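You operate a simulated robot arm through the tools that you are given. There is no shell and no other tool.

You run a simulated robot arm. Do the job below in one go: nothing can be reset, and whatever is moved stays where it is left.

Task
Clean the specks off the orange lead in the groove, push it home and check that it glows bright.
Fine: press the blue cloth on the white jar, cloth back; lamp on for the check, off at the end; that lead stays in, the other leads on their rack. What is to be rubbed or washed off counts as gone when no trace of it is left.

Only the result counts: the job must be done as asked and must still hold three seconds after the hand-in. Knocking over, shifting, dropping, spilling or breaking anything else fails it. Flat cloth is picked up by pressing the open fingertips on it (5 to 10 N) and closing them slowly along it; thin cloth reads only 2 to 8 mm in the jaws.

Robot
A 7-joint arm with a fingered hand, fixed in place. Base frame: the origin is at the foot of the arm, x ahead of it, y to its left, z up; the work surface is at about z = 0.76. Units: m, degrees, N and s.
Its first joint turns from -115.0 to 115.0 degrees. Payload 5 kg.
Tool frame: the origin (TCP) lies between the finger pads and is the grasp point; the fingertips stand 0.032 m ahead of it; z points along the fingers, y is the line along which they close. The gripper opens to 0.16 m. The gripper's body begins 0.089 m behind the TCP. The gripper is a hand of 4 fingers: y runs from the thumb to the fingers, the wrist lies at [0, 0, -0.267] in the tool frame.
Orientation is told as [roll, pitch, yaw] about the base's x, y, z axes, in that order, counted from this pose: with the fingers straight down and closing along the base's y, the tool's x points along the base's -x, its y along +y and its z along -z.

Tools
- The arm moves only by the tool apply_moves. Its argument "series" is a list of rows, each a list of 2 entries, a list of its own where there are three numbers: the shift along the tool's x, y, z in units of 100 mm (1.0 is 100 mm), then the turn, a rotation vector about the tool's x, y, z in units of 60 degrees (1.0 is 60 degrees). In form: [[[dx, dy, dz], [wx, wy, wz]], ...]. A call has 1 to 20 rows; each row is the pose to reach, as a shift and turn from the pose commanded when the call began, along the tool's axes at that moment. A call with a number of a shift or a turn outside -1 to 1 is refused whole. Rows are played at 5 a second. More than 0.05 m and 8.6 degrees between two rows, and nothing of the call is played. A pose out of reach is approached as far as the arm can. The call stops where the force on the tool passes 90 N (or 10 N more than at its start, if that is more) or the arm is blocked; 0.2 s more then pass. In this call time passes only in rows, and 0.2 s behind the last. The reply holds the time, the measured pose of the TCP, the force on the tool along the base axes, the opening and the grip force, in the units named above and with some noise, with the torque about the TCP (base axes, N m) and any sound that the robot's microphone picked up.
- Cameras (640 x 400 px; columns grow to the right, rows downward): "scene" is fixed at [0.05, -0.6519, 1.5484]; the picture's right is [0.16, -0.99, 0.00], its down [-0.69, -0.11, -0.72] and it looks along [0.71, 0.12, -0.70] (base axes); focal length 333 px, centre (320, 200). "wrist" rides on the gripper at [0.08, -0.004, -0.114] in the tool frame; the picture's right is [0.05, 1.00, 0.00], its down [-0.82, 0.04, -0.58] and it looks along [-0.58, 0.03, 0.82] (tool axes); focal length 265 px, centre (320, 200).
- capture(camera): a new picture of that camera. It takes no simulated time.
- move_column(by): slides the trunk up (or, below 0, down) by that many m; the arm rides with it, the base frame stays. It gives what a move gives, with no picture.
- curl_fingers(finger1, finger2, finger3, thumb_bend): sets how far each is bent, from 0 (flat) to 1 (curled in); at 0.3 the hand is open as for a grip, at 0.7 the pads meet at the TCP. One left out holds its place. A second passes; each finger stops where it meets its share of the squeeze, and holds until it gets a number again. It is the only way to open and close the hand. It gives what a move gives, with no picture; readings hold the bend of each and the force on the fingers (four entries, about 0 where the hand has none), thumb and palm.
- pixel_to_xyz(camera, pixels): there is no depth. For up to 12 entries [column, row, z] of the newest picture of that camera ("zoom" is the newest enlarged one), the place [x, y] in the base frame at which the ray of that pixel passes the height z, good to about 0.002 m. It takes no simulated time.
- enlarge(camera, box): a new picture of the part [left, top, right, bottom] of that camera's present view, enlarged. It takes no simulated time.
- sign_off(): hands the job in; it is judged then, once.

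Open the gripper and draw the arm clear of the work before you hand the job in, unless the task says otherwise.

The tools are called after "Call:" by a JSON object that holds its "fn" and its "kwargs". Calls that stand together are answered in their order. apply_moves: Moves the arm, as the interface text tells. Its arguments: {"type":"object","properties":{"series":{"type":"array"}},"required":["series"]} The other tools are called the same way: move_column (by) slides the trunk up or down; curl_fingers (finger1, finger2, finger3, thumb_bend) moves the fingers one by one; capture (camera) takes a picture; pixel_to_xyz (camera, pixels) gives the place at which the rays of pixels pass given heights; enlarge (camera, box) takes an enlarged picture of a part of a camera's view; sign_off () hands the job in.

At the start:

```text
t: 0.0
tcp_pos: [0.5516, -0.3195, 1.1378]
orientation: [0.0, 0.0, 0.0]
ft_force: [0.6, -0.1, 0.2]
moment: [0.01, -0.03, -0.01]
gripper_width: 0.1599
finger_force: 0.1
shape: jaw
bend: [0.3, 0.3, 0.3, 0.3]
finger forces: [0.0, 0.0, 0.1, 0.1, 0.0, 0.1]
trunk travel left (down, up): [-0.6, 0.39]
```

scene: 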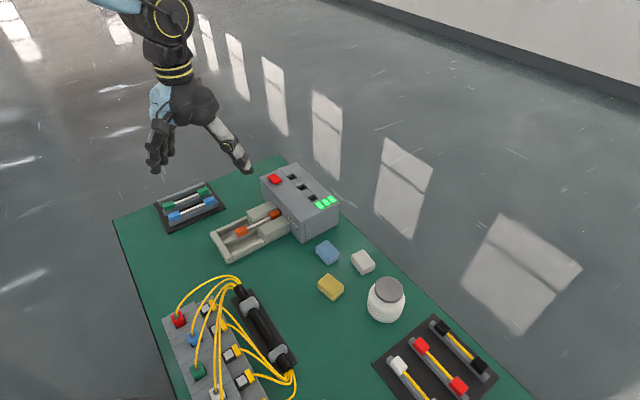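
wrist: 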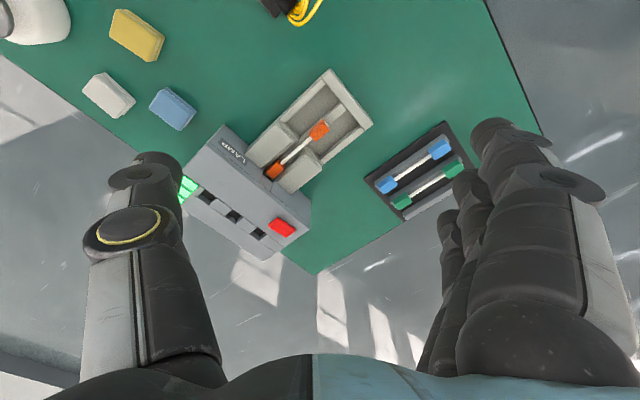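

I begin with close looks at the lamp box with the orange lead (about column 260, row 215) and the cloths and jar (about column 350, row 280) in the scene view.

Call:
{"fn": "enlarge", "kwargs": {"camera": "scene", "box": [200, 150, 360, 270]}}

Call:
{"fn": "enlarge", "kwargs": {"camera": "scene", "box": [300, 230, 420, 330]}}

Call:
{"fn": "enlarge", "kwargs": {"camera": "wrist", "box": [180, 60, 380, 270]}}

```text
3.33 times, centred on (280, 210) of scene
```

zoom: 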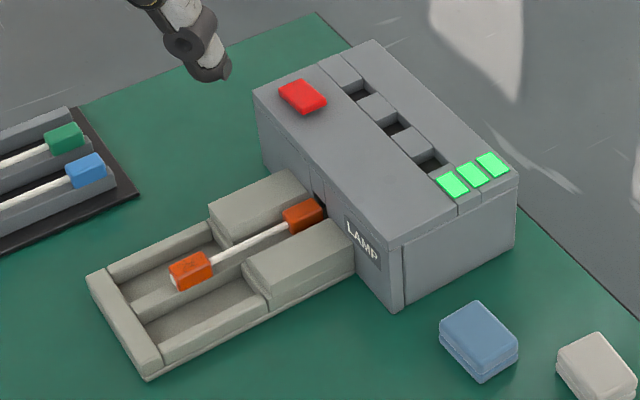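

```text
4.00 times, centred on (360, 280) of scene
```

zoom: 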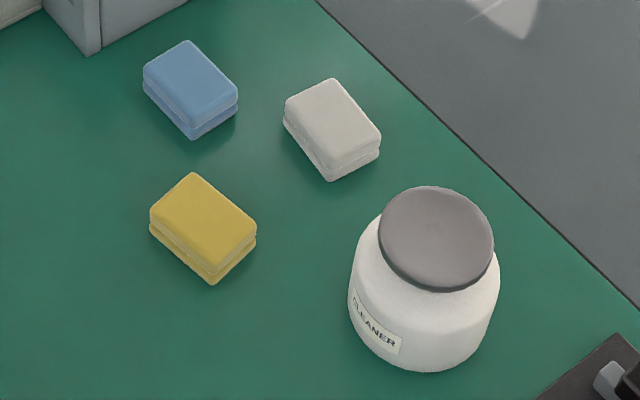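

```text
1.90 times, centred on (280, 165) of wrist
```

zoom: 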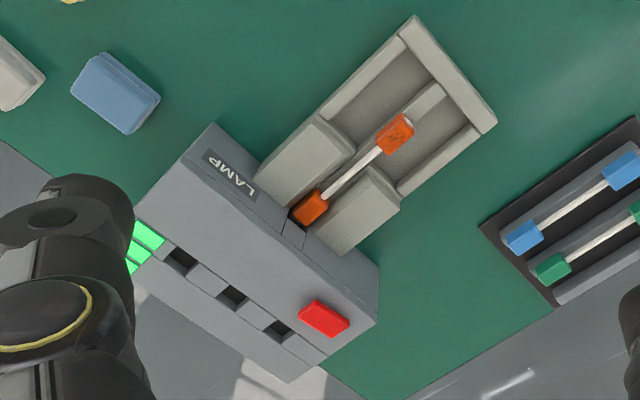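

The orange near plug seems to carry dark marks around column 190, row 265 of the zoom. I locate the main objects with rays at estimated heights.

Call:
{"fn": "pixel_to_xyz", "kwargs": {"camera": "scene", "pixels": [[241, 231, 0.79], [276, 213, 0.79], [327, 252, 0.785], [363, 262, 0.785], [330, 287, 0.785], [386, 290, 0.85], [274, 179, 0.86], [328, 201, 0.86], [220, 262, 0.76], [263, 174, 0.86], [303, 240, 0.76]]}}

Call:
{"fn": "enlarge", "kwargs": {"camera": "scene", "box": [225, 200, 289, 240]}}

Call:
{"fn": "enlarge", "kwargs": {"camera": "wrist", "box": [260, 110, 340, 185]}}

Call:
{"fn": "enlarge", "kwargs": {"camera": "scene", "box": [255, 160, 345, 220]}}

```text
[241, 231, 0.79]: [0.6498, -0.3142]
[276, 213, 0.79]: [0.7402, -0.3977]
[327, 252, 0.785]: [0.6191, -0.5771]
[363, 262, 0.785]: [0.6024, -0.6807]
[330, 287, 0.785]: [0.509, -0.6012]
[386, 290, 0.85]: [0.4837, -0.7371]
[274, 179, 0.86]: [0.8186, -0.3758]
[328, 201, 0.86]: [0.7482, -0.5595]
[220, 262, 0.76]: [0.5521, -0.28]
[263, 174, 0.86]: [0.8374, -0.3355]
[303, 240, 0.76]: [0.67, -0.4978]
```

```text
10.00 times, centred on (257, 220) of scene
```

zoom: 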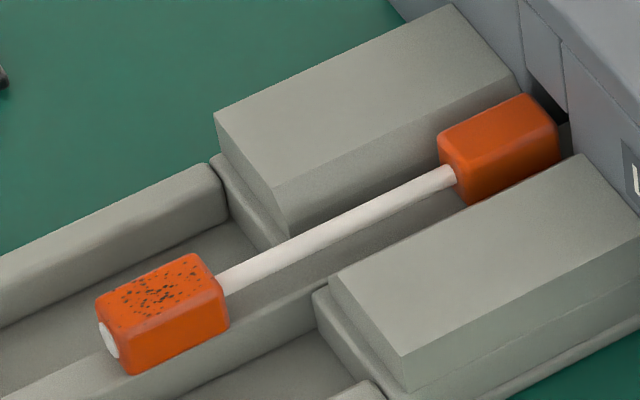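

```text
5.33 times, centred on (300, 148) of wrist
```

zoom: 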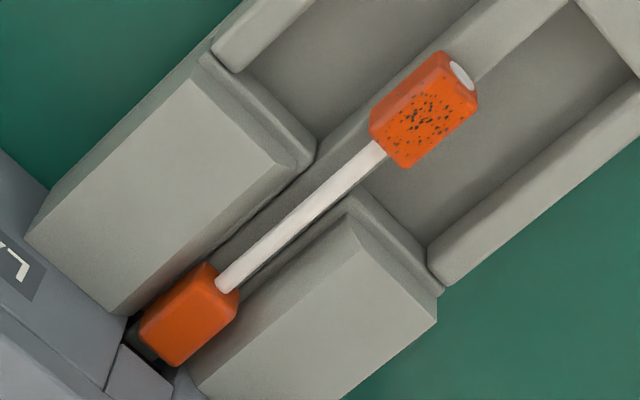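

```text
6.67 times, centred on (300, 190) of scene
```

zoom: 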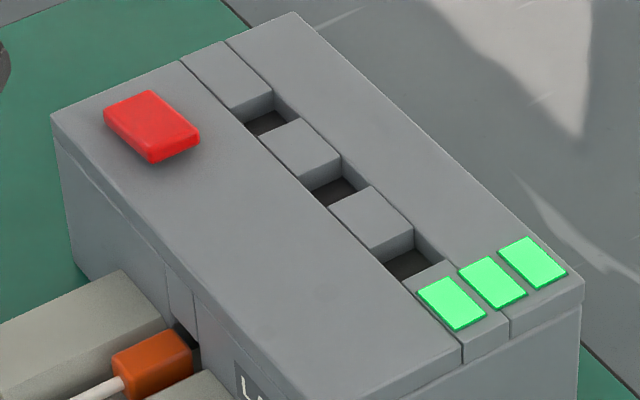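

The specks lie on top of the near orange plug (zoom 110-210, 255-315). Now I look closely at the blue cloth (scene 327, 252) and the jar for their exact shape and orientation.

Call:
{"fn": "enlarge", "kwargs": {"camera": "scene", "box": [300, 230, 348, 260]}}

Call:
{"fn": "enlarge", "kwargs": {"camera": "scene", "box": [310, 230, 374, 270]}}

```text
13.33 times, centred on (324, 245) of scene
```

zoom: 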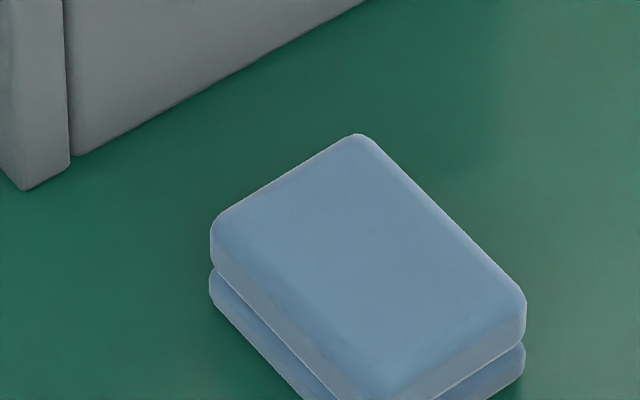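

```text
10.00 times, centred on (342, 250) of scene
```

zoom: 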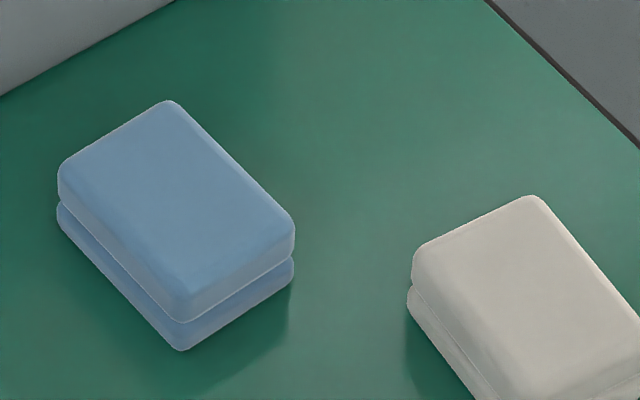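

The cloth's corners in this zoom: top (168,102), left (62,168), right (292,222), front (190,312); bottom (180,350). I convert these to places.

Call:
{"fn": "pixel_to_xyz", "kwargs": {"camera": "zoom", "pixels": [[168, 102, 0.78], [62, 168, 0.78], [292, 222, 0.78], [190, 305, 0.78], [180, 350, 0.76], [58, 215, 0.76], [293, 275, 0.76], [175, 205, 0.78], [527, 198, 0.78], [415, 250, 0.78]]}}

```text
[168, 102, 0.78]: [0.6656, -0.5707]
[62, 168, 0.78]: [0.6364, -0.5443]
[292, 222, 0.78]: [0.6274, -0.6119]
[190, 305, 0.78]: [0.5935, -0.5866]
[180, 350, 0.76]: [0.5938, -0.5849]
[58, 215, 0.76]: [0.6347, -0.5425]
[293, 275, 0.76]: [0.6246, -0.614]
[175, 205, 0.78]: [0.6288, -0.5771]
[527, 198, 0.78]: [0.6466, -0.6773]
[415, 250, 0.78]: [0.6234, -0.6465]
```

The blue cloth is about 58 x 41 x 20 mm, centred near (0.631, -0.578), long side along about 45°. Next I measure the groove and the plug.

Call:
{"fn": "enlarge", "kwargs": {"camera": "scene", "box": [206, 190, 302, 265]}}

```text
5.33 times, centred on (254, 228) of scene
```

zoom: 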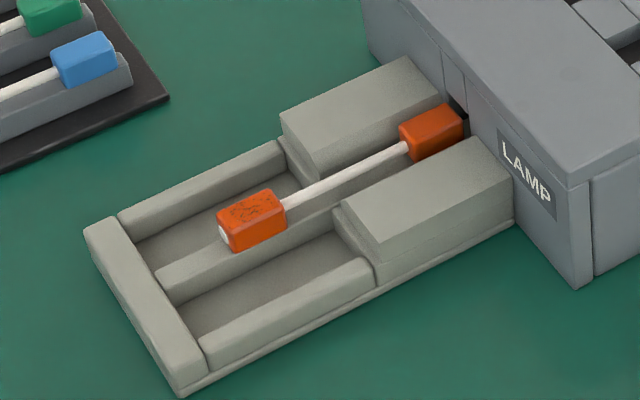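

I triangulate the plug height using both cameras: the white end dot (scene 235.8,234.0; wrist 326.4,124.5) and the plug's top corners.

Call:
{"fn": "pixel_to_xyz", "kwargs": {"camera": "scene", "pixels": [[235.8, 234.0, 0.76], [235.8, 234.0, 0.8], [245.5, 225.5, 0.78], [245.5, 225.5, 0.81], [219.0, 232.0, 0.76], [219.0, 232.0, 0.8], [270.6, 207.0, 0.76], [270.6, 207.0, 0.84]]}}

Call:
{"fn": "pixel_to_xyz", "kwargs": {"camera": "wrist", "pixels": [[326.4, 124.5, 0.76], [326.4, 124.5, 0.8], [319, 118, 0.79], [310, 131, 0.79], [320, 140, 0.79], [329, 128, 0.79]]}}

```text
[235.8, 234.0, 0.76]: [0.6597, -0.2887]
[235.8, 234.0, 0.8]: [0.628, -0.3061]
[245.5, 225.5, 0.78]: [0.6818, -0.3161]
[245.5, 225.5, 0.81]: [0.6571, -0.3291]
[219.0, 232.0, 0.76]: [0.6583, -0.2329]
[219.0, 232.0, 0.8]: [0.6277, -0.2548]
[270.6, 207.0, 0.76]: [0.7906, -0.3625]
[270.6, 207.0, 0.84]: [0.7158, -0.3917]
```

```text
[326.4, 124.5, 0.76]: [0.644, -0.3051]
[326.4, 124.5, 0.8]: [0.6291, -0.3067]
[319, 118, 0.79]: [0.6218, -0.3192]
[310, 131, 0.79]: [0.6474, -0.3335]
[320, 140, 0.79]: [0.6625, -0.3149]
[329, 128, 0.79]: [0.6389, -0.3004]
```

The ray crossing puts the plug's end dot near (0.628, -0.306, 0.80). I now move toward a view point above the cloth, turning the hand 45° so it closes across the cloth's short side.

Call:
{"fn": "apply_moves", "kwargs": {"series": [[[-0.1, -0.125, 0.1], [0, 0, 0]], [[-0.2, -0.25, 0.2], [0, 0, 0]], [[-0.3, -0.375, 0.3], [0, 0, 0]], [[-0.4, -0.5, 0.4], [0, 0, 0]], [[-0.5, -0.7, 0.5], [0, 0, 0]], [[-0.6, -0.85, 0.6], [0, 0, 0]], [[-0.79, -1.0, 0.7], [0, 0, 0]]]}}

Call:
{"fn": "apply_moves", "kwargs": {"series": [[[0, -0.125, 0], [0, 0, -0.09375]], [[0, -0.25, 0], [0, 0, -0.1875]], [[0, -0.375, 0], [0, 0, -0.28125]], [[0, -0.5, 0], [0, 0, -0.375]], [[0, -0.625, 0], [0, 0, -0.46875]], [[0, -0.75, 0], [0, 0, -0.5625]], [[0, -0.875, 0], [0, 0, -0.65625]], [[0, -1.0, 0], [0, 0, -0.75]]]}}

```text
t: 1.6
tcp_pos: [0.6314, -0.422, 1.0658]
orientation: [0.1, 0.0, 0.0]
ft_force: [0.1, 0.6, -0.1]
moment: [-0.04, 0.02, -0.01]
gripper_width: 0.16
finger_force: 0.0
shape: jaw
bend: [0.3, 0.3, 0.3, 0.3]
finger forces: [0.0, 0.0, 0.0, 0.0, 0.0, 0.0]
trunk travel left (down, up): [-0.6, 0.39]
```

```text
t: 3.4
tcp_pos: [0.631, -0.5204, 1.0674]
orientation: [0.0, 0.0, 45.2]
ft_force: [0.4, -1.4, 0.0]
moment: [0.04, -0.03, -0.01]
gripper_width: 0.1598
finger_force: 0.1
shape: jaw
bend: [0.3, 0.3, 0.3, 0.3]
finger forces: [0.0, 0.0, 0.0, 0.0, 0.1, 0.0]
trunk travel left (down, up): [-0.6, 0.39]
```

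The hand is at (0.631, -0.520, 1.067), yaw 45°. I move over the cloth centre and look with both cameras.

Call:
{"fn": "apply_moves", "kwargs": {"series": [[[0.2, -0.2, 0.35], [0, 0, 0]], [[0.41, -0.41, 0.7], [0, 0, 0]]]}}

Call:
{"fn": "capture", "kwargs": {"camera": "wrist"}}

Call:
{"fn": "capture", "kwargs": {"camera": "scene"}}

```text
t: 4.0
tcp_pos: [0.6287, -0.5778, 0.9936]
orientation: [0.0, 0.1, 45.0]
ft_force: [0.2, -0.3, -0.4]
moment: [0.02, -0.02, 0.0]
gripper_width: 0.16
finger_force: 0.1
shape: jaw
bend: [0.3, 0.3, 0.3, 0.3]
finger forces: [0.0, 0.0, 0.0, 0.0, 0.1, 0.1]
trunk travel left (down, up): [-0.6, 0.39]
```

```text
taken
```

wrist: 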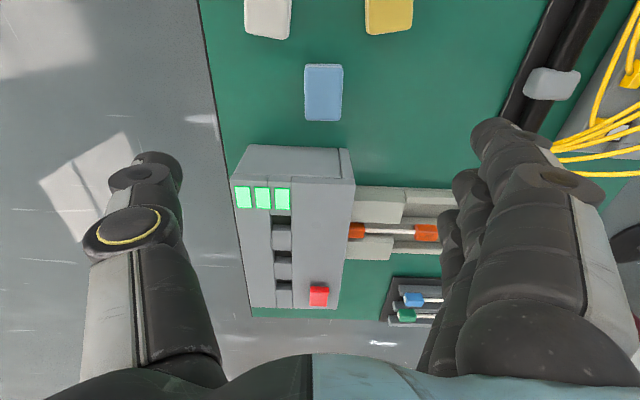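

```text
taken
```

scene: 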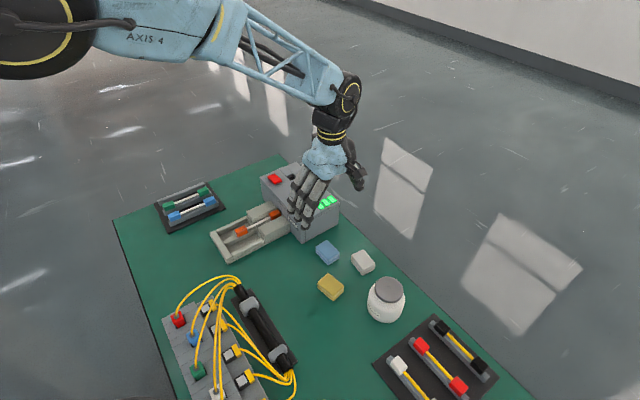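

The cloth shows squarely in the wrist view around (324, 92), so the yaw suits it. I enlarge it to measure its edges.

Call:
{"fn": "enlarge", "kwargs": {"camera": "wrist", "box": [284, 50, 364, 135]}}

```text
4.71 times, centred on (324, 92) of wrist
```

zoom: 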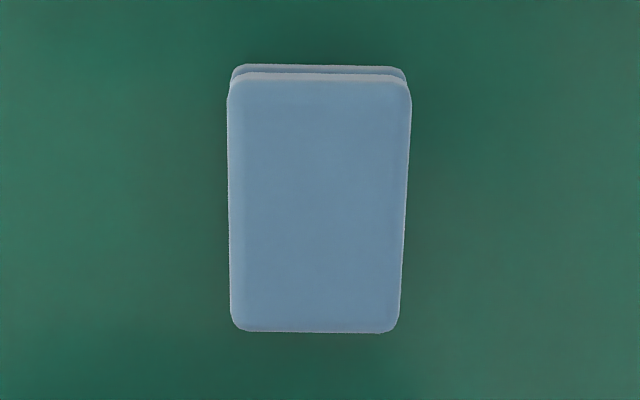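

Call:
{"fn": "pixel_to_xyz", "kwargs": {"camera": "zoom", "pixels": [[229, 85, 0.777], [411, 85, 0.777], [400, 328, 0.777], [230, 326, 0.777], [319, 205, 0.777], [229, 205, 0.777], [406, 205, 0.777], [320, 78, 0.777], [316, 332, 0.777]]}}

Call:
{"fn": "enlarge", "kwargs": {"camera": "wrist", "box": [220, 130, 460, 330]}}

```text
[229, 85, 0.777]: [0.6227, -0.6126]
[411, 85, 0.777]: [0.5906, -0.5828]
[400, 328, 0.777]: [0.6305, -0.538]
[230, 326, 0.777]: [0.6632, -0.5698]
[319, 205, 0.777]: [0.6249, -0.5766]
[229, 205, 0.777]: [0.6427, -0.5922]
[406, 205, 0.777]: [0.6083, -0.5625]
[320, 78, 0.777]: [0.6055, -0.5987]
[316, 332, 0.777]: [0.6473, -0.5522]
```

```text
2.00 times, centred on (340, 230) of wrist
```

zoom: 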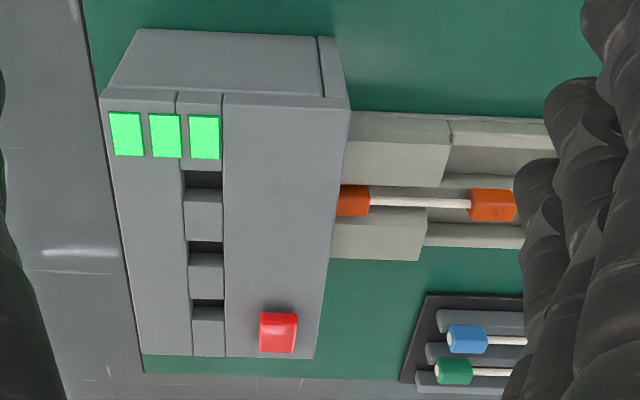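

The cloth measures about 62 x 45 mm, centred near (0.627, -0.576), at yaw about 48.5°. I part-close the hand to about 80 mm and turn 3.5° further before descending.

Call:
{"fn": "curl_fingers", "kwargs": {"finger1": 0.5, "finger2": 0.5, "finger3": 0.5, "thumb_bend": 0.5}}

Call:
{"fn": "apply_moves", "kwargs": {"series": [[[0, 0, 0.3], [0, 0, -0.058]], [[0, 0, 0.6], [0, 0, -0.058]], [[0, 0, 0.8], [0, 0, -0.058]]]}}

Call:
{"fn": "capture", "kwargs": {"camera": "wrist"}}

Call:
{"fn": "capture", "kwargs": {"camera": "scene"}}

```text
t: 5.0
tcp_pos: [0.629, -0.5759, 0.9959]
orientation: [0.1, 0.0, 45.0]
ft_force: [-0.2, 0.8, -0.3]
moment: [-0.02, -0.02, 0.0]
gripper_width: 0.0922
finger_force: 0.2
shape: fingers
bend: [0.5, 0.5, 0.5, 0.5]
finger forces: [0.1, 0.0, 0.1, 0.1, 0.1, 0.0]
trunk travel left (down, up): [-0.6, 0.39]
```

```text
t: 5.8
tcp_pos: [0.6299, -0.5754, 0.9152]
orientation: [0.0, 0.0, 48.5]
ft_force: [0.4, -0.6, 0.2]
moment: [0.01, -0.04, -0.03]
gripper_width: 0.092
finger_force: 0.0
shape: fingers
bend: [0.5, 0.5, 0.5, 0.5]
finger forces: [0.0, 0.1, 0.0, 0.0, 0.1, 0.0]
trunk travel left (down, up): [-0.6, 0.39]
```

```text
taken
```

wrist: 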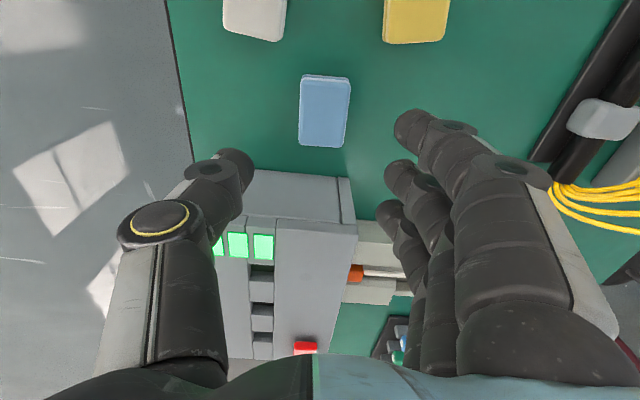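

```text
taken
```

scene: 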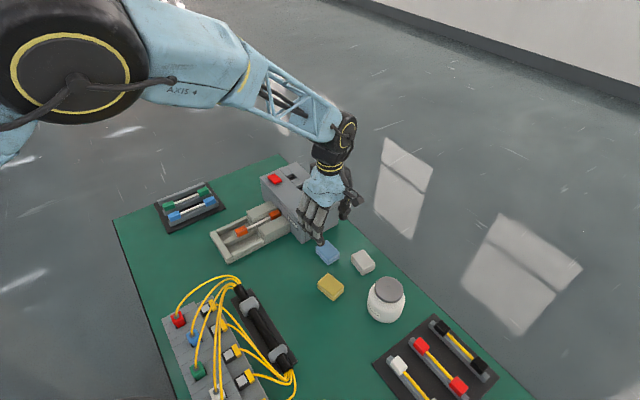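

The fingers now stand around the cloth with the tips ahead of the TCP. I measure the cloth once more from this closer view (it spans about 298-350, 74-148).

Call:
{"fn": "enlarge", "kwargs": {"camera": "wrist", "box": [275, 60, 375, 160]}}

```text
4.00 times, centred on (325, 110) of wrist
```

zoom: 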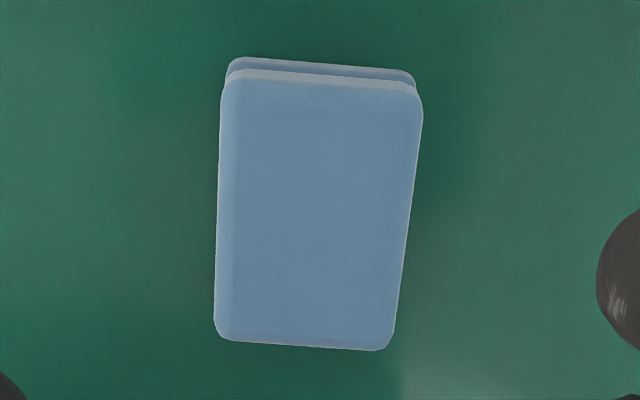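

Call:
{"fn": "pixel_to_xyz", "kwargs": {"camera": "zoom", "pixels": [[224, 80, 0.78], [420, 95, 0.78], [392, 345, 0.78], [217, 333, 0.78], [320, 205, 0.78], [217, 205, 0.78], [409, 215, 0.78], [232, 60, 0.765], [411, 75, 0.765]]}}

```text
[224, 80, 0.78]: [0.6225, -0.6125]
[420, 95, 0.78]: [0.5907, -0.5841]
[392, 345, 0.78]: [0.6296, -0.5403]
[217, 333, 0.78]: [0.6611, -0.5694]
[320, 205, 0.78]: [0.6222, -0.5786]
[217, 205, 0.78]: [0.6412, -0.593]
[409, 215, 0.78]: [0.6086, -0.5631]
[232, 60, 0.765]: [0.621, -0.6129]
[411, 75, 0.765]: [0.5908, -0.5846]
```

Centre (0.626, -0.577), yaw 48.2° — the hand is aligned within 4 mm. I shift slightly and descend to just above the cloth.

Call:
{"fn": "apply_moves", "kwargs": {"series": [[[0.027, 0.03, 0.2], [0, 0, 0]], [[0.027, 0.03, 0.5], [0, 0, 0]], [[0.027, 0.03, 0.8], [0, 0, 0]], [[0.027, 0.03, 0.95], [0, 0, 0]], [[0.027, 0.03, 1.0], [0, 0, 0]]]}}

Call:
{"fn": "capture", "kwargs": {"camera": "wrist"}}

Call:
{"fn": "enlarge", "kwargs": {"camera": "scene", "box": [270, 180, 390, 280]}}

```text
t: 7.0
tcp_pos: [0.627, -0.5783, 0.8173]
orientation: [-0.1, 0.0, 48.5]
ft_force: [0.4, 0.1, 0.7]
moment: [0.01, 0.05, 0.01]
gripper_width: 0.0922
finger_force: 0.1
shape: fingers
bend: [0.5, 0.5, 0.5, 0.5]
finger forces: [0.0, 0.0, 0.1, 0.1, 0.0, 0.0]
trunk travel left (down, up): [-0.6, 0.39]
```

```text
taken
```

wrist: 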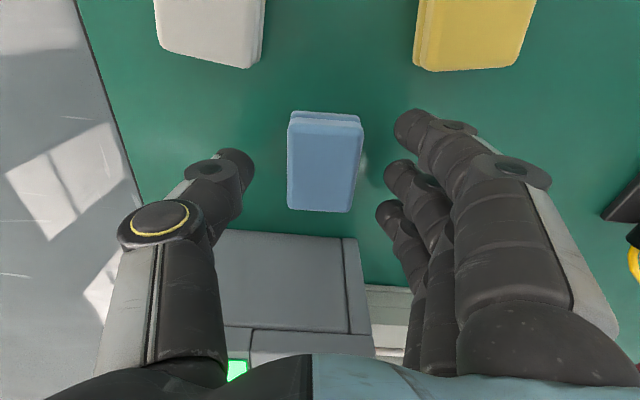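

```text
4.00 times, centred on (330, 230) of scene
```

zoom: 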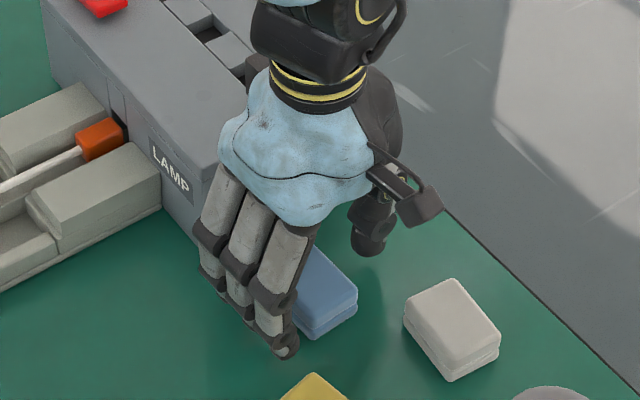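

The tips now straddle the cloth (thumb tip at 235,165; fingers at 390-412). I go down 17 mm so that the tips grip the upper half, leaving the cloth's underside proud.

Call:
{"fn": "apply_moves", "kwargs": {"series": [[[0, 0, 0.06], [0, 0, 0]], [[0, 0, 0.12], [0, 0, 0]], [[0, 0, 0.17], [0, 0, 0]]]}}

Call:
{"fn": "curl_fingers", "kwargs": {"finger1": 0.58, "finger2": 0.58, "finger3": 0.58, "thumb_bend": 0.58}}

Call:
{"fn": "capture", "kwargs": {"camera": "wrist"}}

Call:
{"fn": "enlarge", "kwargs": {"camera": "scene", "box": [290, 220, 370, 270]}}

```text
t: 7.8
tcp_pos: [0.626, -0.5776, 0.8007]
orientation: [0.0, 0.0, 48.6]
ft_force: [-0.1, -0.1, 3.6]
moment: [-0.06, -0.06, -0.01]
gripper_width: 0.0918
finger_force: 2.3
shape: fingers
bend: [0.5, 0.5, 0.5, 0.5]
finger forces: [0.4, 0.4, 0.3, 0.0, 2.5, 0.0]
trunk travel left (down, up): [-0.6, 0.39]
```

```text
t: 8.8
tcp_pos: [0.6268, -0.5788, 0.8003]
orientation: [0.1, -0.1, 48.5]
ft_force: [0.6, -1.2, 4.3]
moment: [-0.2, -0.2, 0.02]
gripper_width: 0.0667
finger_force: 2.2
shape: fingers
bend: [0.57, 0.57, 0.57, 0.57]
finger forces: [0.1, 0.0, 0.0, 0.0, 4.6, 0.0]
trunk travel left (down, up): [-0.6, 0.39]
```

```text
taken
```

wrist: 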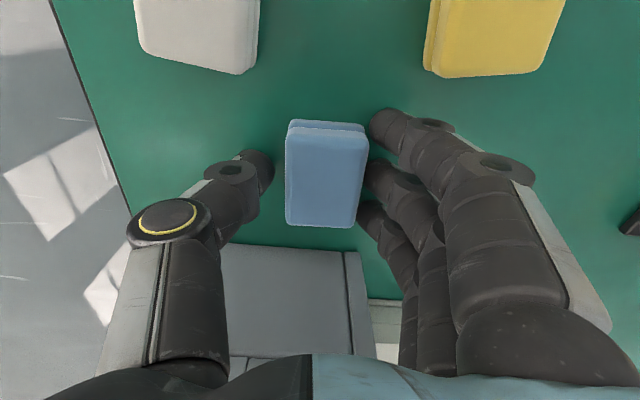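

```text
8.00 times, centred on (330, 245) of scene
```

zoom: 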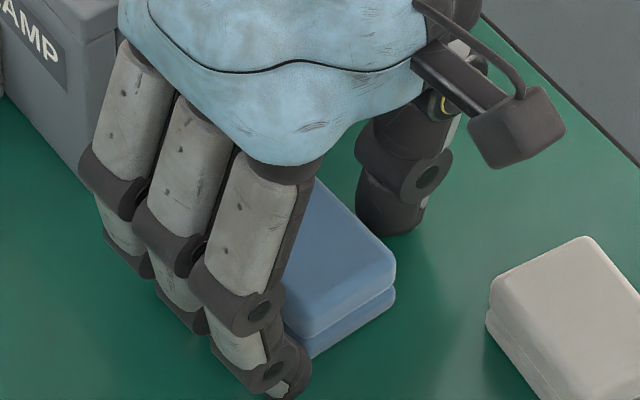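

The thumb is bearing on the table (4.6 N upward), so its tip reaches lower than expected. I lift 6 mm and close further.

Call:
{"fn": "apply_moves", "kwargs": {"series": [[[0, 0, -0.03], [0, 0, 0]], [[0, 0, -0.06], [0, 0, 0]]]}}

Call:
{"fn": "curl_fingers", "kwargs": {"finger1": 0.62, "finger2": 0.62, "finger3": 0.62, "thumb_bend": 0.62}}

Call:
{"fn": "capture", "kwargs": {"camera": "wrist"}}

```text
t: 9.4
tcp_pos: [0.6264, -0.5783, 0.8048]
orientation: [0.1, 0.0, 48.4]
ft_force: [0.9, -0.7, -0.6]
moment: [-0.01, 0.0, 0.03]
gripper_width: 0.0653
finger_force: 0.0
shape: fingers
bend: [0.57, 0.57, 0.57, 0.57]
finger forces: [0.0, 0.0, 0.0, 0.1, 0.1, 0.0]
trunk travel left (down, up): [-0.6, 0.39]
```

```text
t: 10.4
tcp_pos: [0.6278, -0.5777, 0.8067]
orientation: [0.1, 0.0, 48.5]
ft_force: [0.0, -0.9, 0.3]
moment: [0.01, 0.01, -0.01]
gripper_width: 0.0556
finger_force: 5.4
shape: fingers
bend: [0.6, 0.6, 0.6, 0.6]
finger forces: [1.9, 1.8, 1.8, 0.1, 5.4, 0.0]
trunk travel left (down, up): [-0.6, 0.39]
```

```text
taken
```

wrist: 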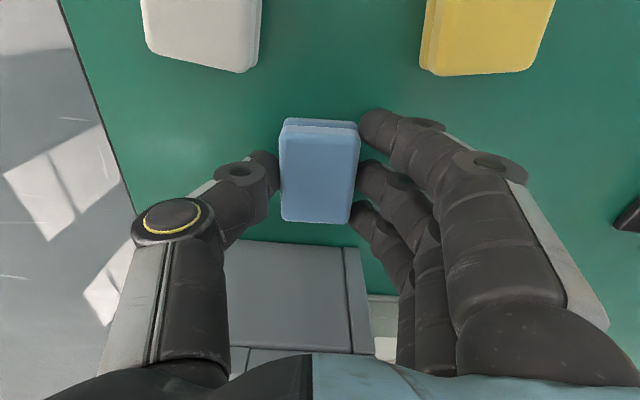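

The pads hold the cloth at 5.4 N without pressing the table. I tighten a bit more and then lift to verify.

Call:
{"fn": "curl_fingers", "kwargs": {"finger1": 0.65, "finger2": 0.65, "finger3": 0.65, "thumb_bend": 0.65}}

Call:
{"fn": "apply_moves", "kwargs": {"series": [[[0, 0, -0.1], [0, 0, 0]], [[0, 0, -0.3], [0, 0, 0]], [[0, 0, -0.6], [0, 0, 0]], [[0, 0, -0.9], [0, 0, 0]]]}}

Call:
{"fn": "capture", "kwargs": {"camera": "wrist"}}

Call:
{"fn": "capture", "kwargs": {"camera": "scene"}}

```text
t: 11.4
tcp_pos: [0.6272, -0.5781, 0.8042]
orientation: [0.0, 0.0, 48.6]
ft_force: [0.7, -0.6, -0.3]
moment: [-0.01, 0.04, 0.03]
gripper_width: 0.0546
finger_force: 11.4
shape: fingers
bend: [0.61, 0.61, 0.61, 0.61]
finger forces: [4.0, 3.9, 3.8, 0.0, 11.5, 0.0]
trunk travel left (down, up): [-0.6, 0.39]
```

```text
t: 12.4
tcp_pos: [0.6255, -0.5786, 0.8956]
orientation: [0.1, 0.0, 48.5]
ft_force: [0.0, -0.6, 0.4]
moment: [-0.04, -0.01, 0.01]
gripper_width: 0.0547
finger_force: 11.3
shape: fingers
bend: [0.61, 0.61, 0.61, 0.61]
finger forces: [4.0, 3.8, 3.6, 0.1, 11.5, 0.0]
trunk travel left (down, up): [-0.6, 0.39]
```

```text
taken
```

wrist: 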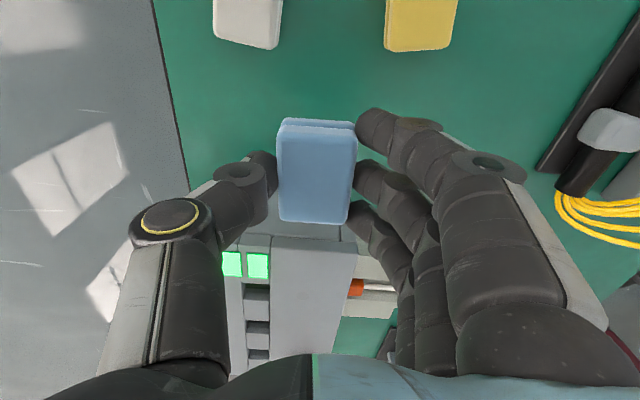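

```text
taken
```

scene: 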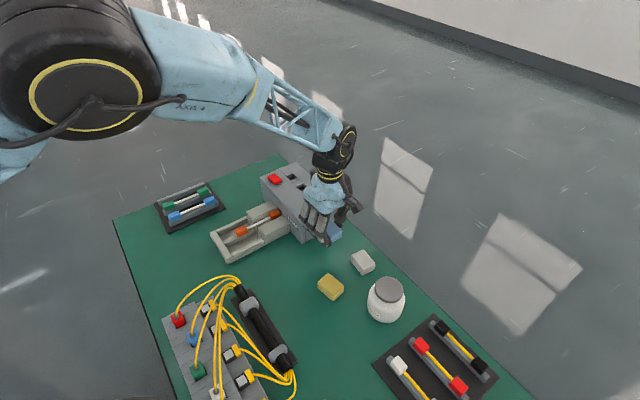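

The cloth is held firmly (11 N) and off the table. I rise a bit and move toward the jar (scene 386, 300), stopping short to measure its lid.

Call:
{"fn": "apply_moves", "kwargs": {"series": [[[0.1, 0, -0.25], [0, 0, 0]], [[0.4, 0, -0.5], [0, 0, 0]], [[0.7, 0, -0.8], [0, 0, 0]], [[1.0, 0.0, -1.0], [0, 0, 0]]]}}

Call:
{"fn": "capture", "kwargs": {"camera": "wrist"}}

Call:
{"fn": "enlarge", "kwargs": {"camera": "scene", "box": [346, 260, 426, 330]}}

```text
t: 13.4
tcp_pos: [0.5596, -0.6527, 0.9958]
orientation: [0.0, -0.1, 48.6]
ft_force: [-0.2, -0.7, 0.1]
moment: [0.03, -0.01, -0.02]
gripper_width: 0.0546
finger_force: 11.3
shape: fingers
bend: [0.61, 0.61, 0.61, 0.62]
finger forces: [3.8, 3.6, 3.7, 0.0, 11.5, 0.0]
trunk travel left (down, up): [-0.6, 0.39]
```

```text
taken
```

wrist: 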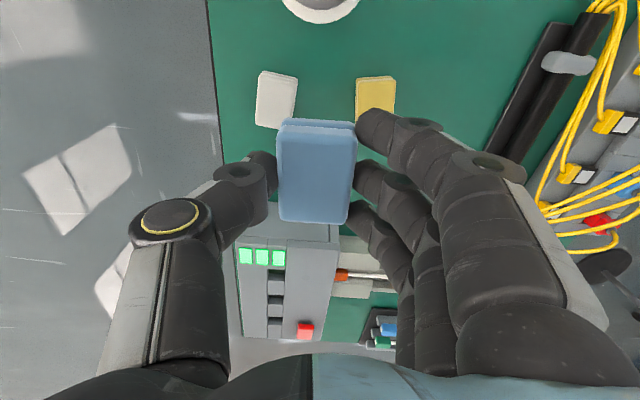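

```text
5.71 times, centred on (386, 295) of scene
```

zoom: 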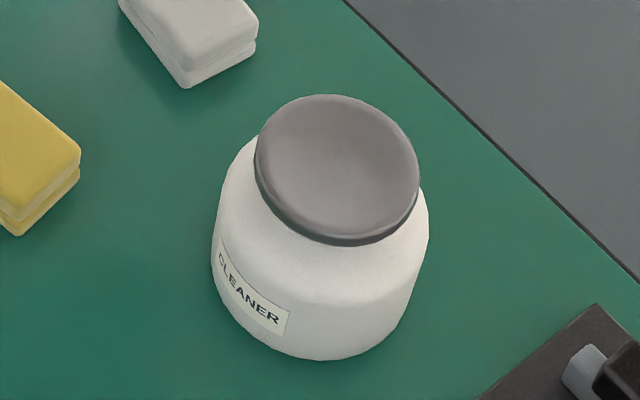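

I compute the jar axis from its base rim (zoom 322,360) and its lid centre (zoom 337,166) at several heights.

Call:
{"fn": "pixel_to_xyz", "kwargs": {"camera": "zoom", "pixels": [[322, 360, 0.76], [322, 360, 0.765], [337, 166, 0.83], [337, 166, 0.84], [337, 166, 0.85], [337, 166, 0.86], [337, 166, 0.87], [255, 180, 0.85], [420, 195, 0.85], [330, 95, 0.85], [213, 250, 0.78], [428, 225, 0.78]]}}

```text
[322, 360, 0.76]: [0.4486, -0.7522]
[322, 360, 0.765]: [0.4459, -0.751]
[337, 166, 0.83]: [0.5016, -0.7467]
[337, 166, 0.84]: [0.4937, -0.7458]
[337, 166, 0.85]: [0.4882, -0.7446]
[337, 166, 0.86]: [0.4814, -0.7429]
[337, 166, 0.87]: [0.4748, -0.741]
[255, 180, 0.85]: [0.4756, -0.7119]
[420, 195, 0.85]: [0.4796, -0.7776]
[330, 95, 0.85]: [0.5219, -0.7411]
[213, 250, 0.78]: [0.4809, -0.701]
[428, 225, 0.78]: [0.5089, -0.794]
```

The jar axis comes out near (0.493, -0.746) with the lid around z = 0.84-0.845. I advance 6 cm for a better wrist view of the lid.

Call:
{"fn": "apply_moves", "kwargs": {"series": [[[0.3, -0.05, 0], [0, 0, 0]], [[0.6, -0.12, 0], [0, 0, 0]]]}}

Call:
{"fn": "capture", "kwargs": {"camera": "wrist"}}

```text
t: 14.0
tcp_pos: [0.5314, -0.7062, 0.9976]
orientation: [0.1, 0.0, 48.5]
ft_force: [-0.4, -1.4, -0.3]
moment: [0.04, -0.01, 0.0]
gripper_width: 0.0545
finger_force: 12.0
shape: fingers
bend: [0.61, 0.61, 0.61, 0.62]
finger forces: [3.9, 3.7, 3.7, 0.0, 11.6, 0.0]
trunk travel left (down, up): [-0.6, 0.39]
```

```text
taken
```

wrist: 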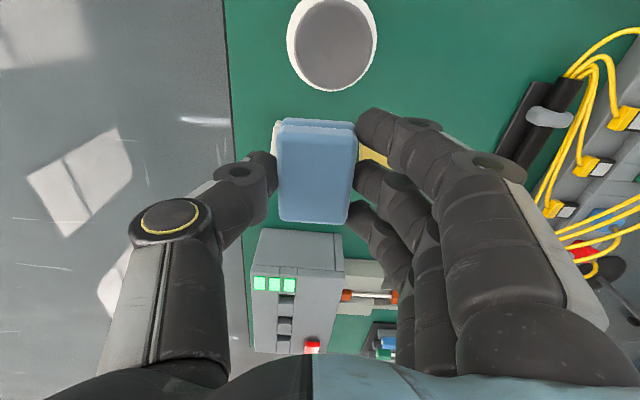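

The lid shows centred about (333, 45) in the wrist picture; I intersect that with heights to pin the lid position.

Call:
{"fn": "pixel_to_xyz", "kwargs": {"camera": "wrist", "pixels": [[333, 44, 0.83], [333, 44, 0.84], [333, 44, 0.85], [333, 44, 0.86], [294, 45, 0.845], [373, 43, 0.845], [335, 90, 0.845], [333, 0, 0.845], [334, 93, 0.76]]}}

Call:
{"fn": "enlarge", "kwargs": {"camera": "wrist", "box": [264, 0, 404, 100]}}

```text
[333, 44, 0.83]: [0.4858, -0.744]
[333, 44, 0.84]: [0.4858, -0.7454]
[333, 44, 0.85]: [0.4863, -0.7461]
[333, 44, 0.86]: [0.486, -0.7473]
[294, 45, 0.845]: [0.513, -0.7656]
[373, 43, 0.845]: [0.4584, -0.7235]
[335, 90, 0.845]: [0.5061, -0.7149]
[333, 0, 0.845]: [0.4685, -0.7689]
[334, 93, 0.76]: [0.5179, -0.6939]
```

```text
4.00 times, centred on (334, 50) of wrist
```

zoom: 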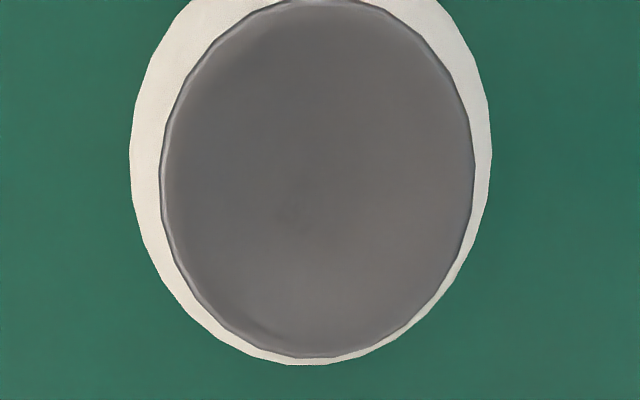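

Both rays agree on the lid centre (0.486, -0.7455) at z about 0.852. I move above it and descend to 1 cm clearance (TCP about 0.909).

Call:
{"fn": "apply_moves", "kwargs": {"series": [[[0.3, 0.03, 0], [0, 0, 0]], [[0.59, 0.065, 0], [0, 0, 0]], [[0.59, 0.065, 0.3], [0, 0, 0]], [[0.59, 0.065, 0.6], [0, 0, 0]], [[0.59, 0.065, 0.85], [0, 0, 0]]]}}

Call:
{"fn": "capture", "kwargs": {"camera": "wrist"}}

Call:
{"fn": "enlarge", "kwargs": {"camera": "scene", "box": [336, 230, 436, 330]}}

```text
t: 15.2
tcp_pos: [0.4854, -0.7456, 0.9084]
orientation: [0.0, -0.1, 48.5]
ft_force: [0.5, 0.6, -0.3]
moment: [0.0, 0.02, 0.03]
gripper_width: 0.0546
finger_force: 11.1
shape: fingers
bend: [0.61, 0.61, 0.61, 0.62]
finger forces: [3.8, 3.8, 3.7, 0.0, 11.4, 0.0]
trunk travel left (down, up): [-0.6, 0.39]
```

```text
taken
```

wrist: 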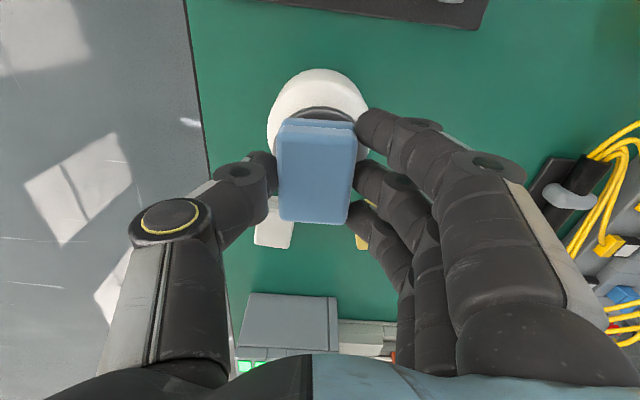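

```text
4.00 times, centred on (386, 280) of scene
```

zoom: 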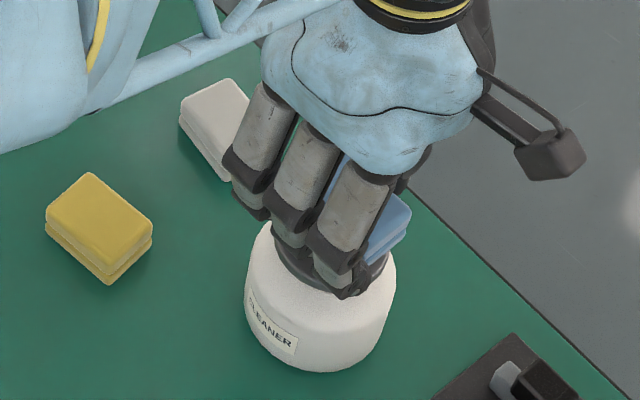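

The cloth sits over the dish. I lower in small steps while watching the force.

Call:
{"fn": "apply_moves", "kwargs": {"series": [[[0, 0, 0.03], [0, 0, 0]], [[0, 0, 0.06], [0, 0, 0]], [[0, 0, 0.09], [0, 0, 0]]]}}

Call:
{"fn": "apply_moves", "kwargs": {"series": [[[0, 0, 0.02], [0, 0, 0]], [[0, 0, 0.04], [0, 0, 0]]]}}

```text
t: 16.0
tcp_pos: [0.4869, -0.7461, 0.9022]
orientation: [0.0, 0.1, 48.4]
ft_force: [0.1, 0.0, -0.4]
moment: [-0.05, 0.0, 0.02]
gripper_width: 0.0545
finger_force: 11.3
shape: fingers
bend: [0.61, 0.61, 0.61, 0.62]
finger forces: [3.8, 3.8, 3.7, 0.0, 11.4, 0.1]
trunk travel left (down, up): [-0.6, 0.39]
```

```text
t: 16.6
tcp_pos: [0.4868, -0.7466, 0.8978]
orientation: [0.1, 0.1, 48.5]
ft_force: [-0.2, 0.4, 0.2]
moment: [0.01, -0.02, 0.03]
gripper_width: 0.0547
finger_force: 11.3
shape: fingers
bend: [0.61, 0.61, 0.61, 0.62]
finger forces: [3.9, 3.7, 3.7, 0.1, 11.5, 0.1]
trunk travel left (down, up): [-0.6, 0.39]
```

No contact yet at TCP 0.898; I keep lowering in 2 mm steps.

Call:
{"fn": "apply_moves", "kwargs": {"series": [[[0, 0, 0.02], [0, 0, 0]], [[0, 0, 0.04], [0, 0, 0]]]}}

Call:
{"fn": "apply_moves", "kwargs": {"series": [[[0, 0, 0.02], [0, 0, 0]], [[0, 0, 0.03], [0, 0, 0]]]}}

```text
t: 17.2
tcp_pos: [0.4874, -0.7458, 0.8955]
orientation: [-0.2, 0.1, 48.5]
ft_force: [-0.6, 0.0, 10.4]
moment: [-0.11, -0.14, 0.01]
gripper_width: 0.0542
finger_force: 14.0
shape: fingers
bend: [0.61, 0.61, 0.61, 0.62]
finger forces: [4.9, 4.8, 4.7, 0.0, 13.3, 0.1]
trunk travel left (down, up): [-0.6, 0.39]
```

```text
t: 17.8
tcp_pos: [0.486, -0.746, 0.8925]
orientation: [0.0, 0.0, 48.5]
ft_force: [-1.6, 1.4, 22.7]
moment: [0.0, 0.01, -0.02]
gripper_width: 0.0541
finger_force: 15.5
shape: fingers
bend: [0.62, 0.62, 0.62, 0.62]
finger forces: [5.7, 5.4, 5.4, 0.0, 14.5, 0.0]
trunk travel left (down, up): [-0.6, 0.39]
```

Contact gave 10 N then 23 N; that should have pressed the dish. I check the picture before lifting off.

Call:
{"fn": "enlarge", "kwargs": {"camera": "scene", "box": [346, 250, 426, 330]}}

Call:
{"fn": "apply_moves", "kwargs": {"series": [[[0, 0, 0], [0, 0, 0]], [[0, 0, 0], [0, 0, 0]], [[0, 0, -0.04], [0, 0, 0]], [[0, 0, -0.15], [0, 0, 0]], [[0, 0, -0.4], [0, 0, 0]], [[0, 0, -0.7], [0, 0, 0]]]}}

Call:
{"fn": "capture", "kwargs": {"camera": "wrist"}}

Call:
{"fn": "enlarge", "kwargs": {"camera": "scene", "box": [336, 210, 436, 330]}}

```text
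5.00 times, centred on (386, 290) of scene
```

zoom: 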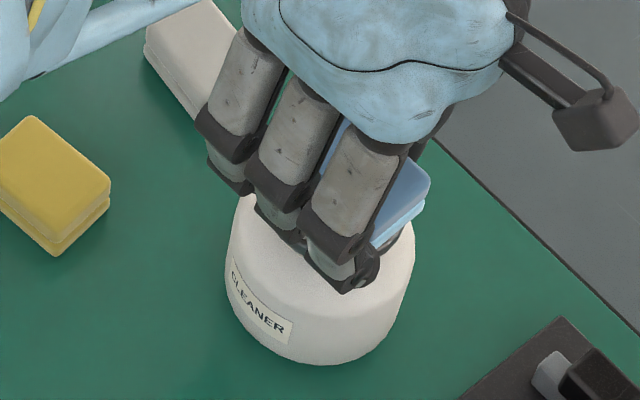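

```text
t: 19.2
tcp_pos: [0.487, -0.745, 0.9613]
orientation: [0.1, 0.0, 48.5]
ft_force: [0.0, 0.2, -0.2]
moment: [-0.02, -0.03, 0.01]
gripper_width: 0.0544
finger_force: 11.5
shape: fingers
bend: [0.62, 0.62, 0.62, 0.62]
finger forces: [3.9, 3.7, 3.8, 0.0, 11.3, 0.0]
trunk travel left (down, up): [-0.6, 0.39]
```

```text
taken
```

wrist: 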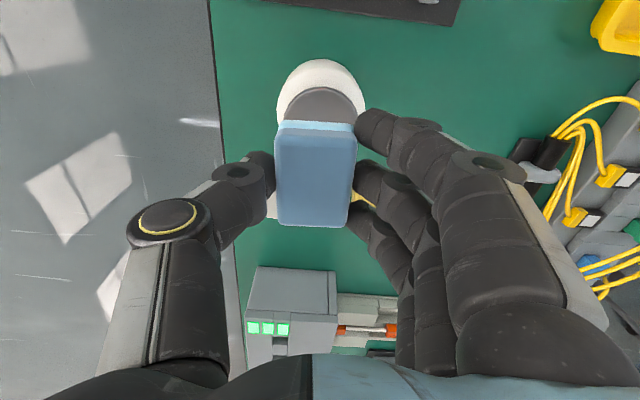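

```text
3.33 times, centred on (386, 270) of scene
```

zoom: 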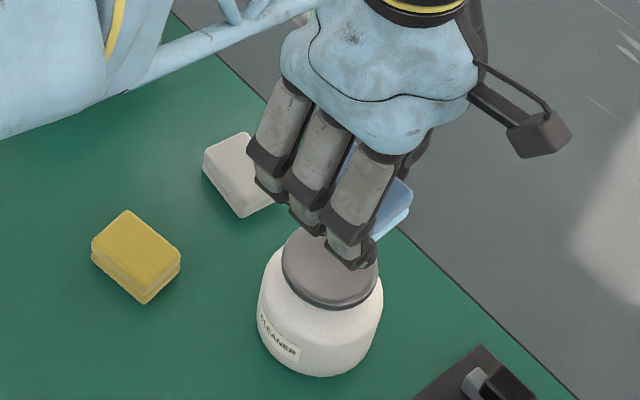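

The cloth's lower half is now a lighter, wet blue, and the jar stands unmoved. I raise and carry the cloth over toward the groove, in four legs.

Call:
{"fn": "apply_moves", "kwargs": {"series": [[[-0.05, 0.02, -0.4], [0, 0, 0]], [[-0.3, 0.12, -0.7], [0, 0, 0]], [[-0.65, 0.26, -0.9], [0, 0, 0]], [[-0.94, 0.39, -0.9], [0, 0, 0]]]}}

Call:
{"fn": "apply_moves", "kwargs": {"series": [[[-0.31, 0.13, 0], [0, 0, 0]], [[-0.62, 0.26, 0], [0, 0, 0]], [[-0.94, 0.39, 0], [0, 0, 0]]]}}

Call:
{"fn": "apply_moves", "kwargs": {"series": [[[-0.31, 0.13, 0], [0, 0, 0]], [[-0.62, 0.26, 0], [0, 0, 0]], [[-0.94, 0.39, 0], [0, 0, 0]]]}}

Call:
{"fn": "apply_moves", "kwargs": {"series": [[[-0.31, 0.13, 0], [0, 0, 0]], [[-0.62, 0.26, 0], [0, 0, 0]], [[-0.94, 0.39, 0], [0, 0, 0]]]}}

Call:
{"fn": "capture", "kwargs": {"camera": "wrist"}}

Call:
{"fn": "capture", "kwargs": {"camera": "scene"}}

```text
t: 20.2
tcp_pos: [0.5184, -0.6496, 1.0511]
orientation: [0.0, 0.0, 48.5]
ft_force: [0.1, -0.5, -0.3]
moment: [-0.03, 0.03, -0.03]
gripper_width: 0.0547
finger_force: 10.9
shape: fingers
bend: [0.62, 0.62, 0.62, 0.62]
finger forces: [3.9, 3.9, 3.7, 0.1, 11.4, 0.0]
trunk travel left (down, up): [-0.6, 0.39]
```

```text
t: 21.0
tcp_pos: [0.5513, -0.5538, 1.0517]
orientation: [0.0, 0.0, 48.5]
ft_force: [0.1, 0.7, 0.6]
moment: [-0.03, 0.0, -0.01]
gripper_width: 0.0544
finger_force: 11.1
shape: fingers
bend: [0.62, 0.62, 0.62, 0.62]
finger forces: [3.8, 3.7, 3.6, 0.0, 11.1, 0.1]
trunk travel left (down, up): [-0.6, 0.39]
```

```text
t: 21.8
tcp_pos: [0.5838, -0.4569, 1.0525]
orientation: [0.1, -0.1, 48.4]
ft_force: [-0.7, 0.3, -0.1]
moment: [0.0, 0.0, 0.0]
gripper_width: 0.0546
finger_force: 10.9
shape: fingers
bend: [0.62, 0.62, 0.62, 0.62]
finger forces: [3.8, 3.8, 3.5, 0.0, 11.3, 0.1]
trunk travel left (down, up): [-0.6, 0.39]
```

```text
t: 22.6
tcp_pos: [0.6192, -0.3612, 1.0515]
orientation: [0.0, 0.0, 48.4]
ft_force: [0.2, 0.2, -0.8]
moment: [-0.02, 0.0, -0.02]
gripper_width: 0.0545
finger_force: 11.4
shape: fingers
bend: [0.62, 0.62, 0.62, 0.62]
finger forces: [3.8, 3.9, 3.7, 0.0, 11.1, 0.0]
trunk travel left (down, up): [-0.6, 0.39]
```

```text
taken
```

wrist: 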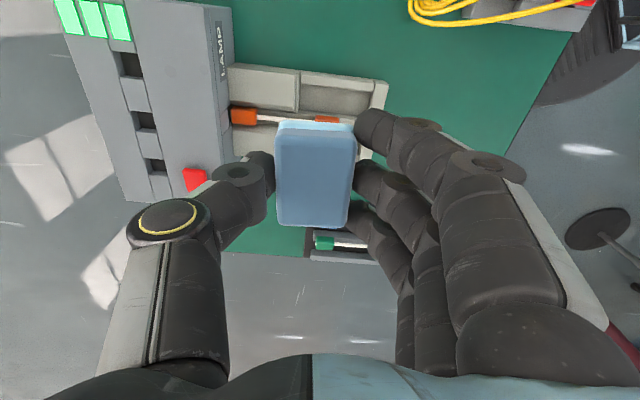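

```text
taken
```

scene: 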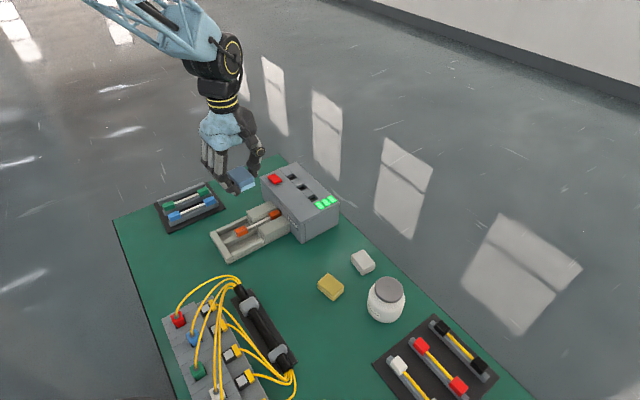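

I look closely at the tray in the wrist view (about 215-390, 60-160) to measure wall heights and the groove direction.

Call:
{"fn": "enlarge", "kwargs": {"camera": "wrist", "box": [210, 50, 400, 169]}}

```text
3.36 times, centred on (305, 110) of wrist
```

zoom: 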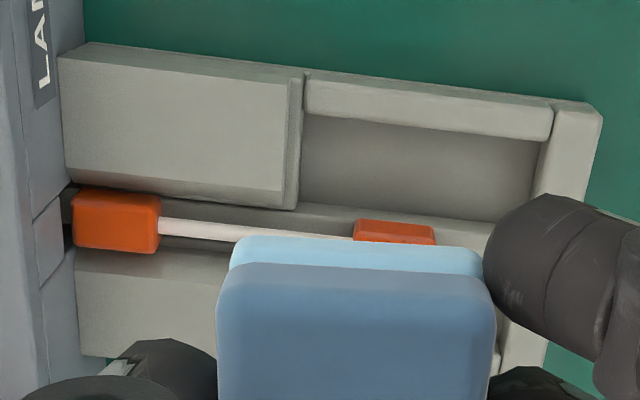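

Call:
{"fn": "enlarge", "kwargs": {"camera": "scene", "box": [205, 205, 269, 265]}}

```text
6.67 times, centred on (237, 235) of scene
```

zoom: 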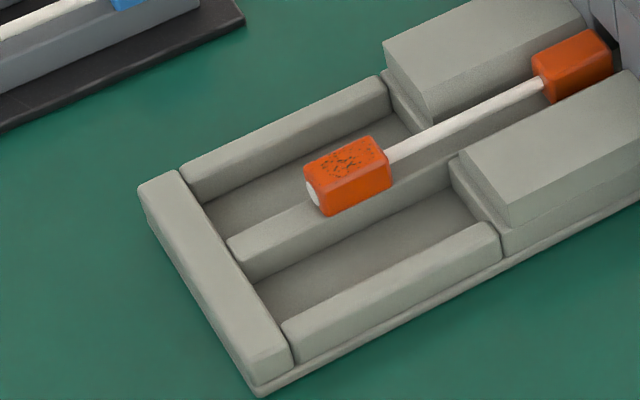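

I triangulate the end-wall corner and block corner using both cameras (scene 226.8,260.8 and 258.0,228.3; wrist 388.9,83.8 and 294.6,110.9).

Call:
{"fn": "pixel_to_xyz", "kwargs": {"camera": "scene", "pixels": [[226.8, 260.8, 0.77], [226.8, 260.8, 0.79], [258.0, 228.25, 0.79], [258.0, 228.25, 0.81], [258.0, 228.25, 0.83], [228.3, 263.8, 0.76], [270.6, 207, 0.8], [270.6, 207, 0.82]]}}

Call:
{"fn": "pixel_to_xyz", "kwargs": {"camera": "wrist", "pixels": [[388.9, 83.8, 0.77], [388.9, 83.8, 0.79], [294.6, 110.9, 0.79], [294.6, 110.9, 0.81], [294.6, 110.9, 0.83], [242, 114, 0.81], [231, 108, 0.81], [231, 122, 0.81], [257, 124, 0.81], [258, 112, 0.81]]}}

```text
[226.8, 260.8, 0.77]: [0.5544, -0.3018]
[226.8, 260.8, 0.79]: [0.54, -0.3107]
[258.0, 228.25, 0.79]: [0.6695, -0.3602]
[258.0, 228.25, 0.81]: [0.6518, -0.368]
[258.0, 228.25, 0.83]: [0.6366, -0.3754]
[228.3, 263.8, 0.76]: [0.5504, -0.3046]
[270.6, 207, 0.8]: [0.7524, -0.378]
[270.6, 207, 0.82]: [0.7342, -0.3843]
```

```text
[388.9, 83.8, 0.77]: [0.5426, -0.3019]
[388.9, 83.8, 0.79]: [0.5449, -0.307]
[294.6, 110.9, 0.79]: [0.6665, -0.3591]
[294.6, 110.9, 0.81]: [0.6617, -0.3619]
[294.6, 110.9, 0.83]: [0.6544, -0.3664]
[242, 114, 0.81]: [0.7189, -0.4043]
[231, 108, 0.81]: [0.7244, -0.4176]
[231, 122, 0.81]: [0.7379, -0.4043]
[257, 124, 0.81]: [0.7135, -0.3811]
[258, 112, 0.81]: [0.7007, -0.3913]
```

Walls top out near z 0.784 and blocks near 0.795, while the plug's top is about 0.81, so the cloth can reach it freely. I pin the speck patch position (current scene zoom 346,161 → native 240.9,229.2).

Call:
{"fn": "pixel_to_xyz", "kwargs": {"camera": "scene", "pixels": [[240.9, 229.2, 0.8], [240.9, 229.2, 0.805], [240.9, 229.2, 0.81], [240.9, 229.2, 0.815], [275.5, 208.5, 0.81], [235.8, 234, 0.8]]}}

Call:
{"fn": "pixel_to_xyz", "kwargs": {"camera": "wrist", "pixels": [[316, 117, 0.8], [339, 119, 0.8], [316, 117, 0.81], [339, 119, 0.81]]}}

```text
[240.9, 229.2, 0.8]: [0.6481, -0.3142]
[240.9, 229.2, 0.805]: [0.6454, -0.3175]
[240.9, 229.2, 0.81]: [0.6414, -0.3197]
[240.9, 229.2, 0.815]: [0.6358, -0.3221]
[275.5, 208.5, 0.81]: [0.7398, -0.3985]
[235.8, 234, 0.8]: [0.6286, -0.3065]
```

```text
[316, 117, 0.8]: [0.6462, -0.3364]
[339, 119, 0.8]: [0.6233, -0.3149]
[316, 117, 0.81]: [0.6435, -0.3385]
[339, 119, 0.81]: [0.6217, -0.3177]
```

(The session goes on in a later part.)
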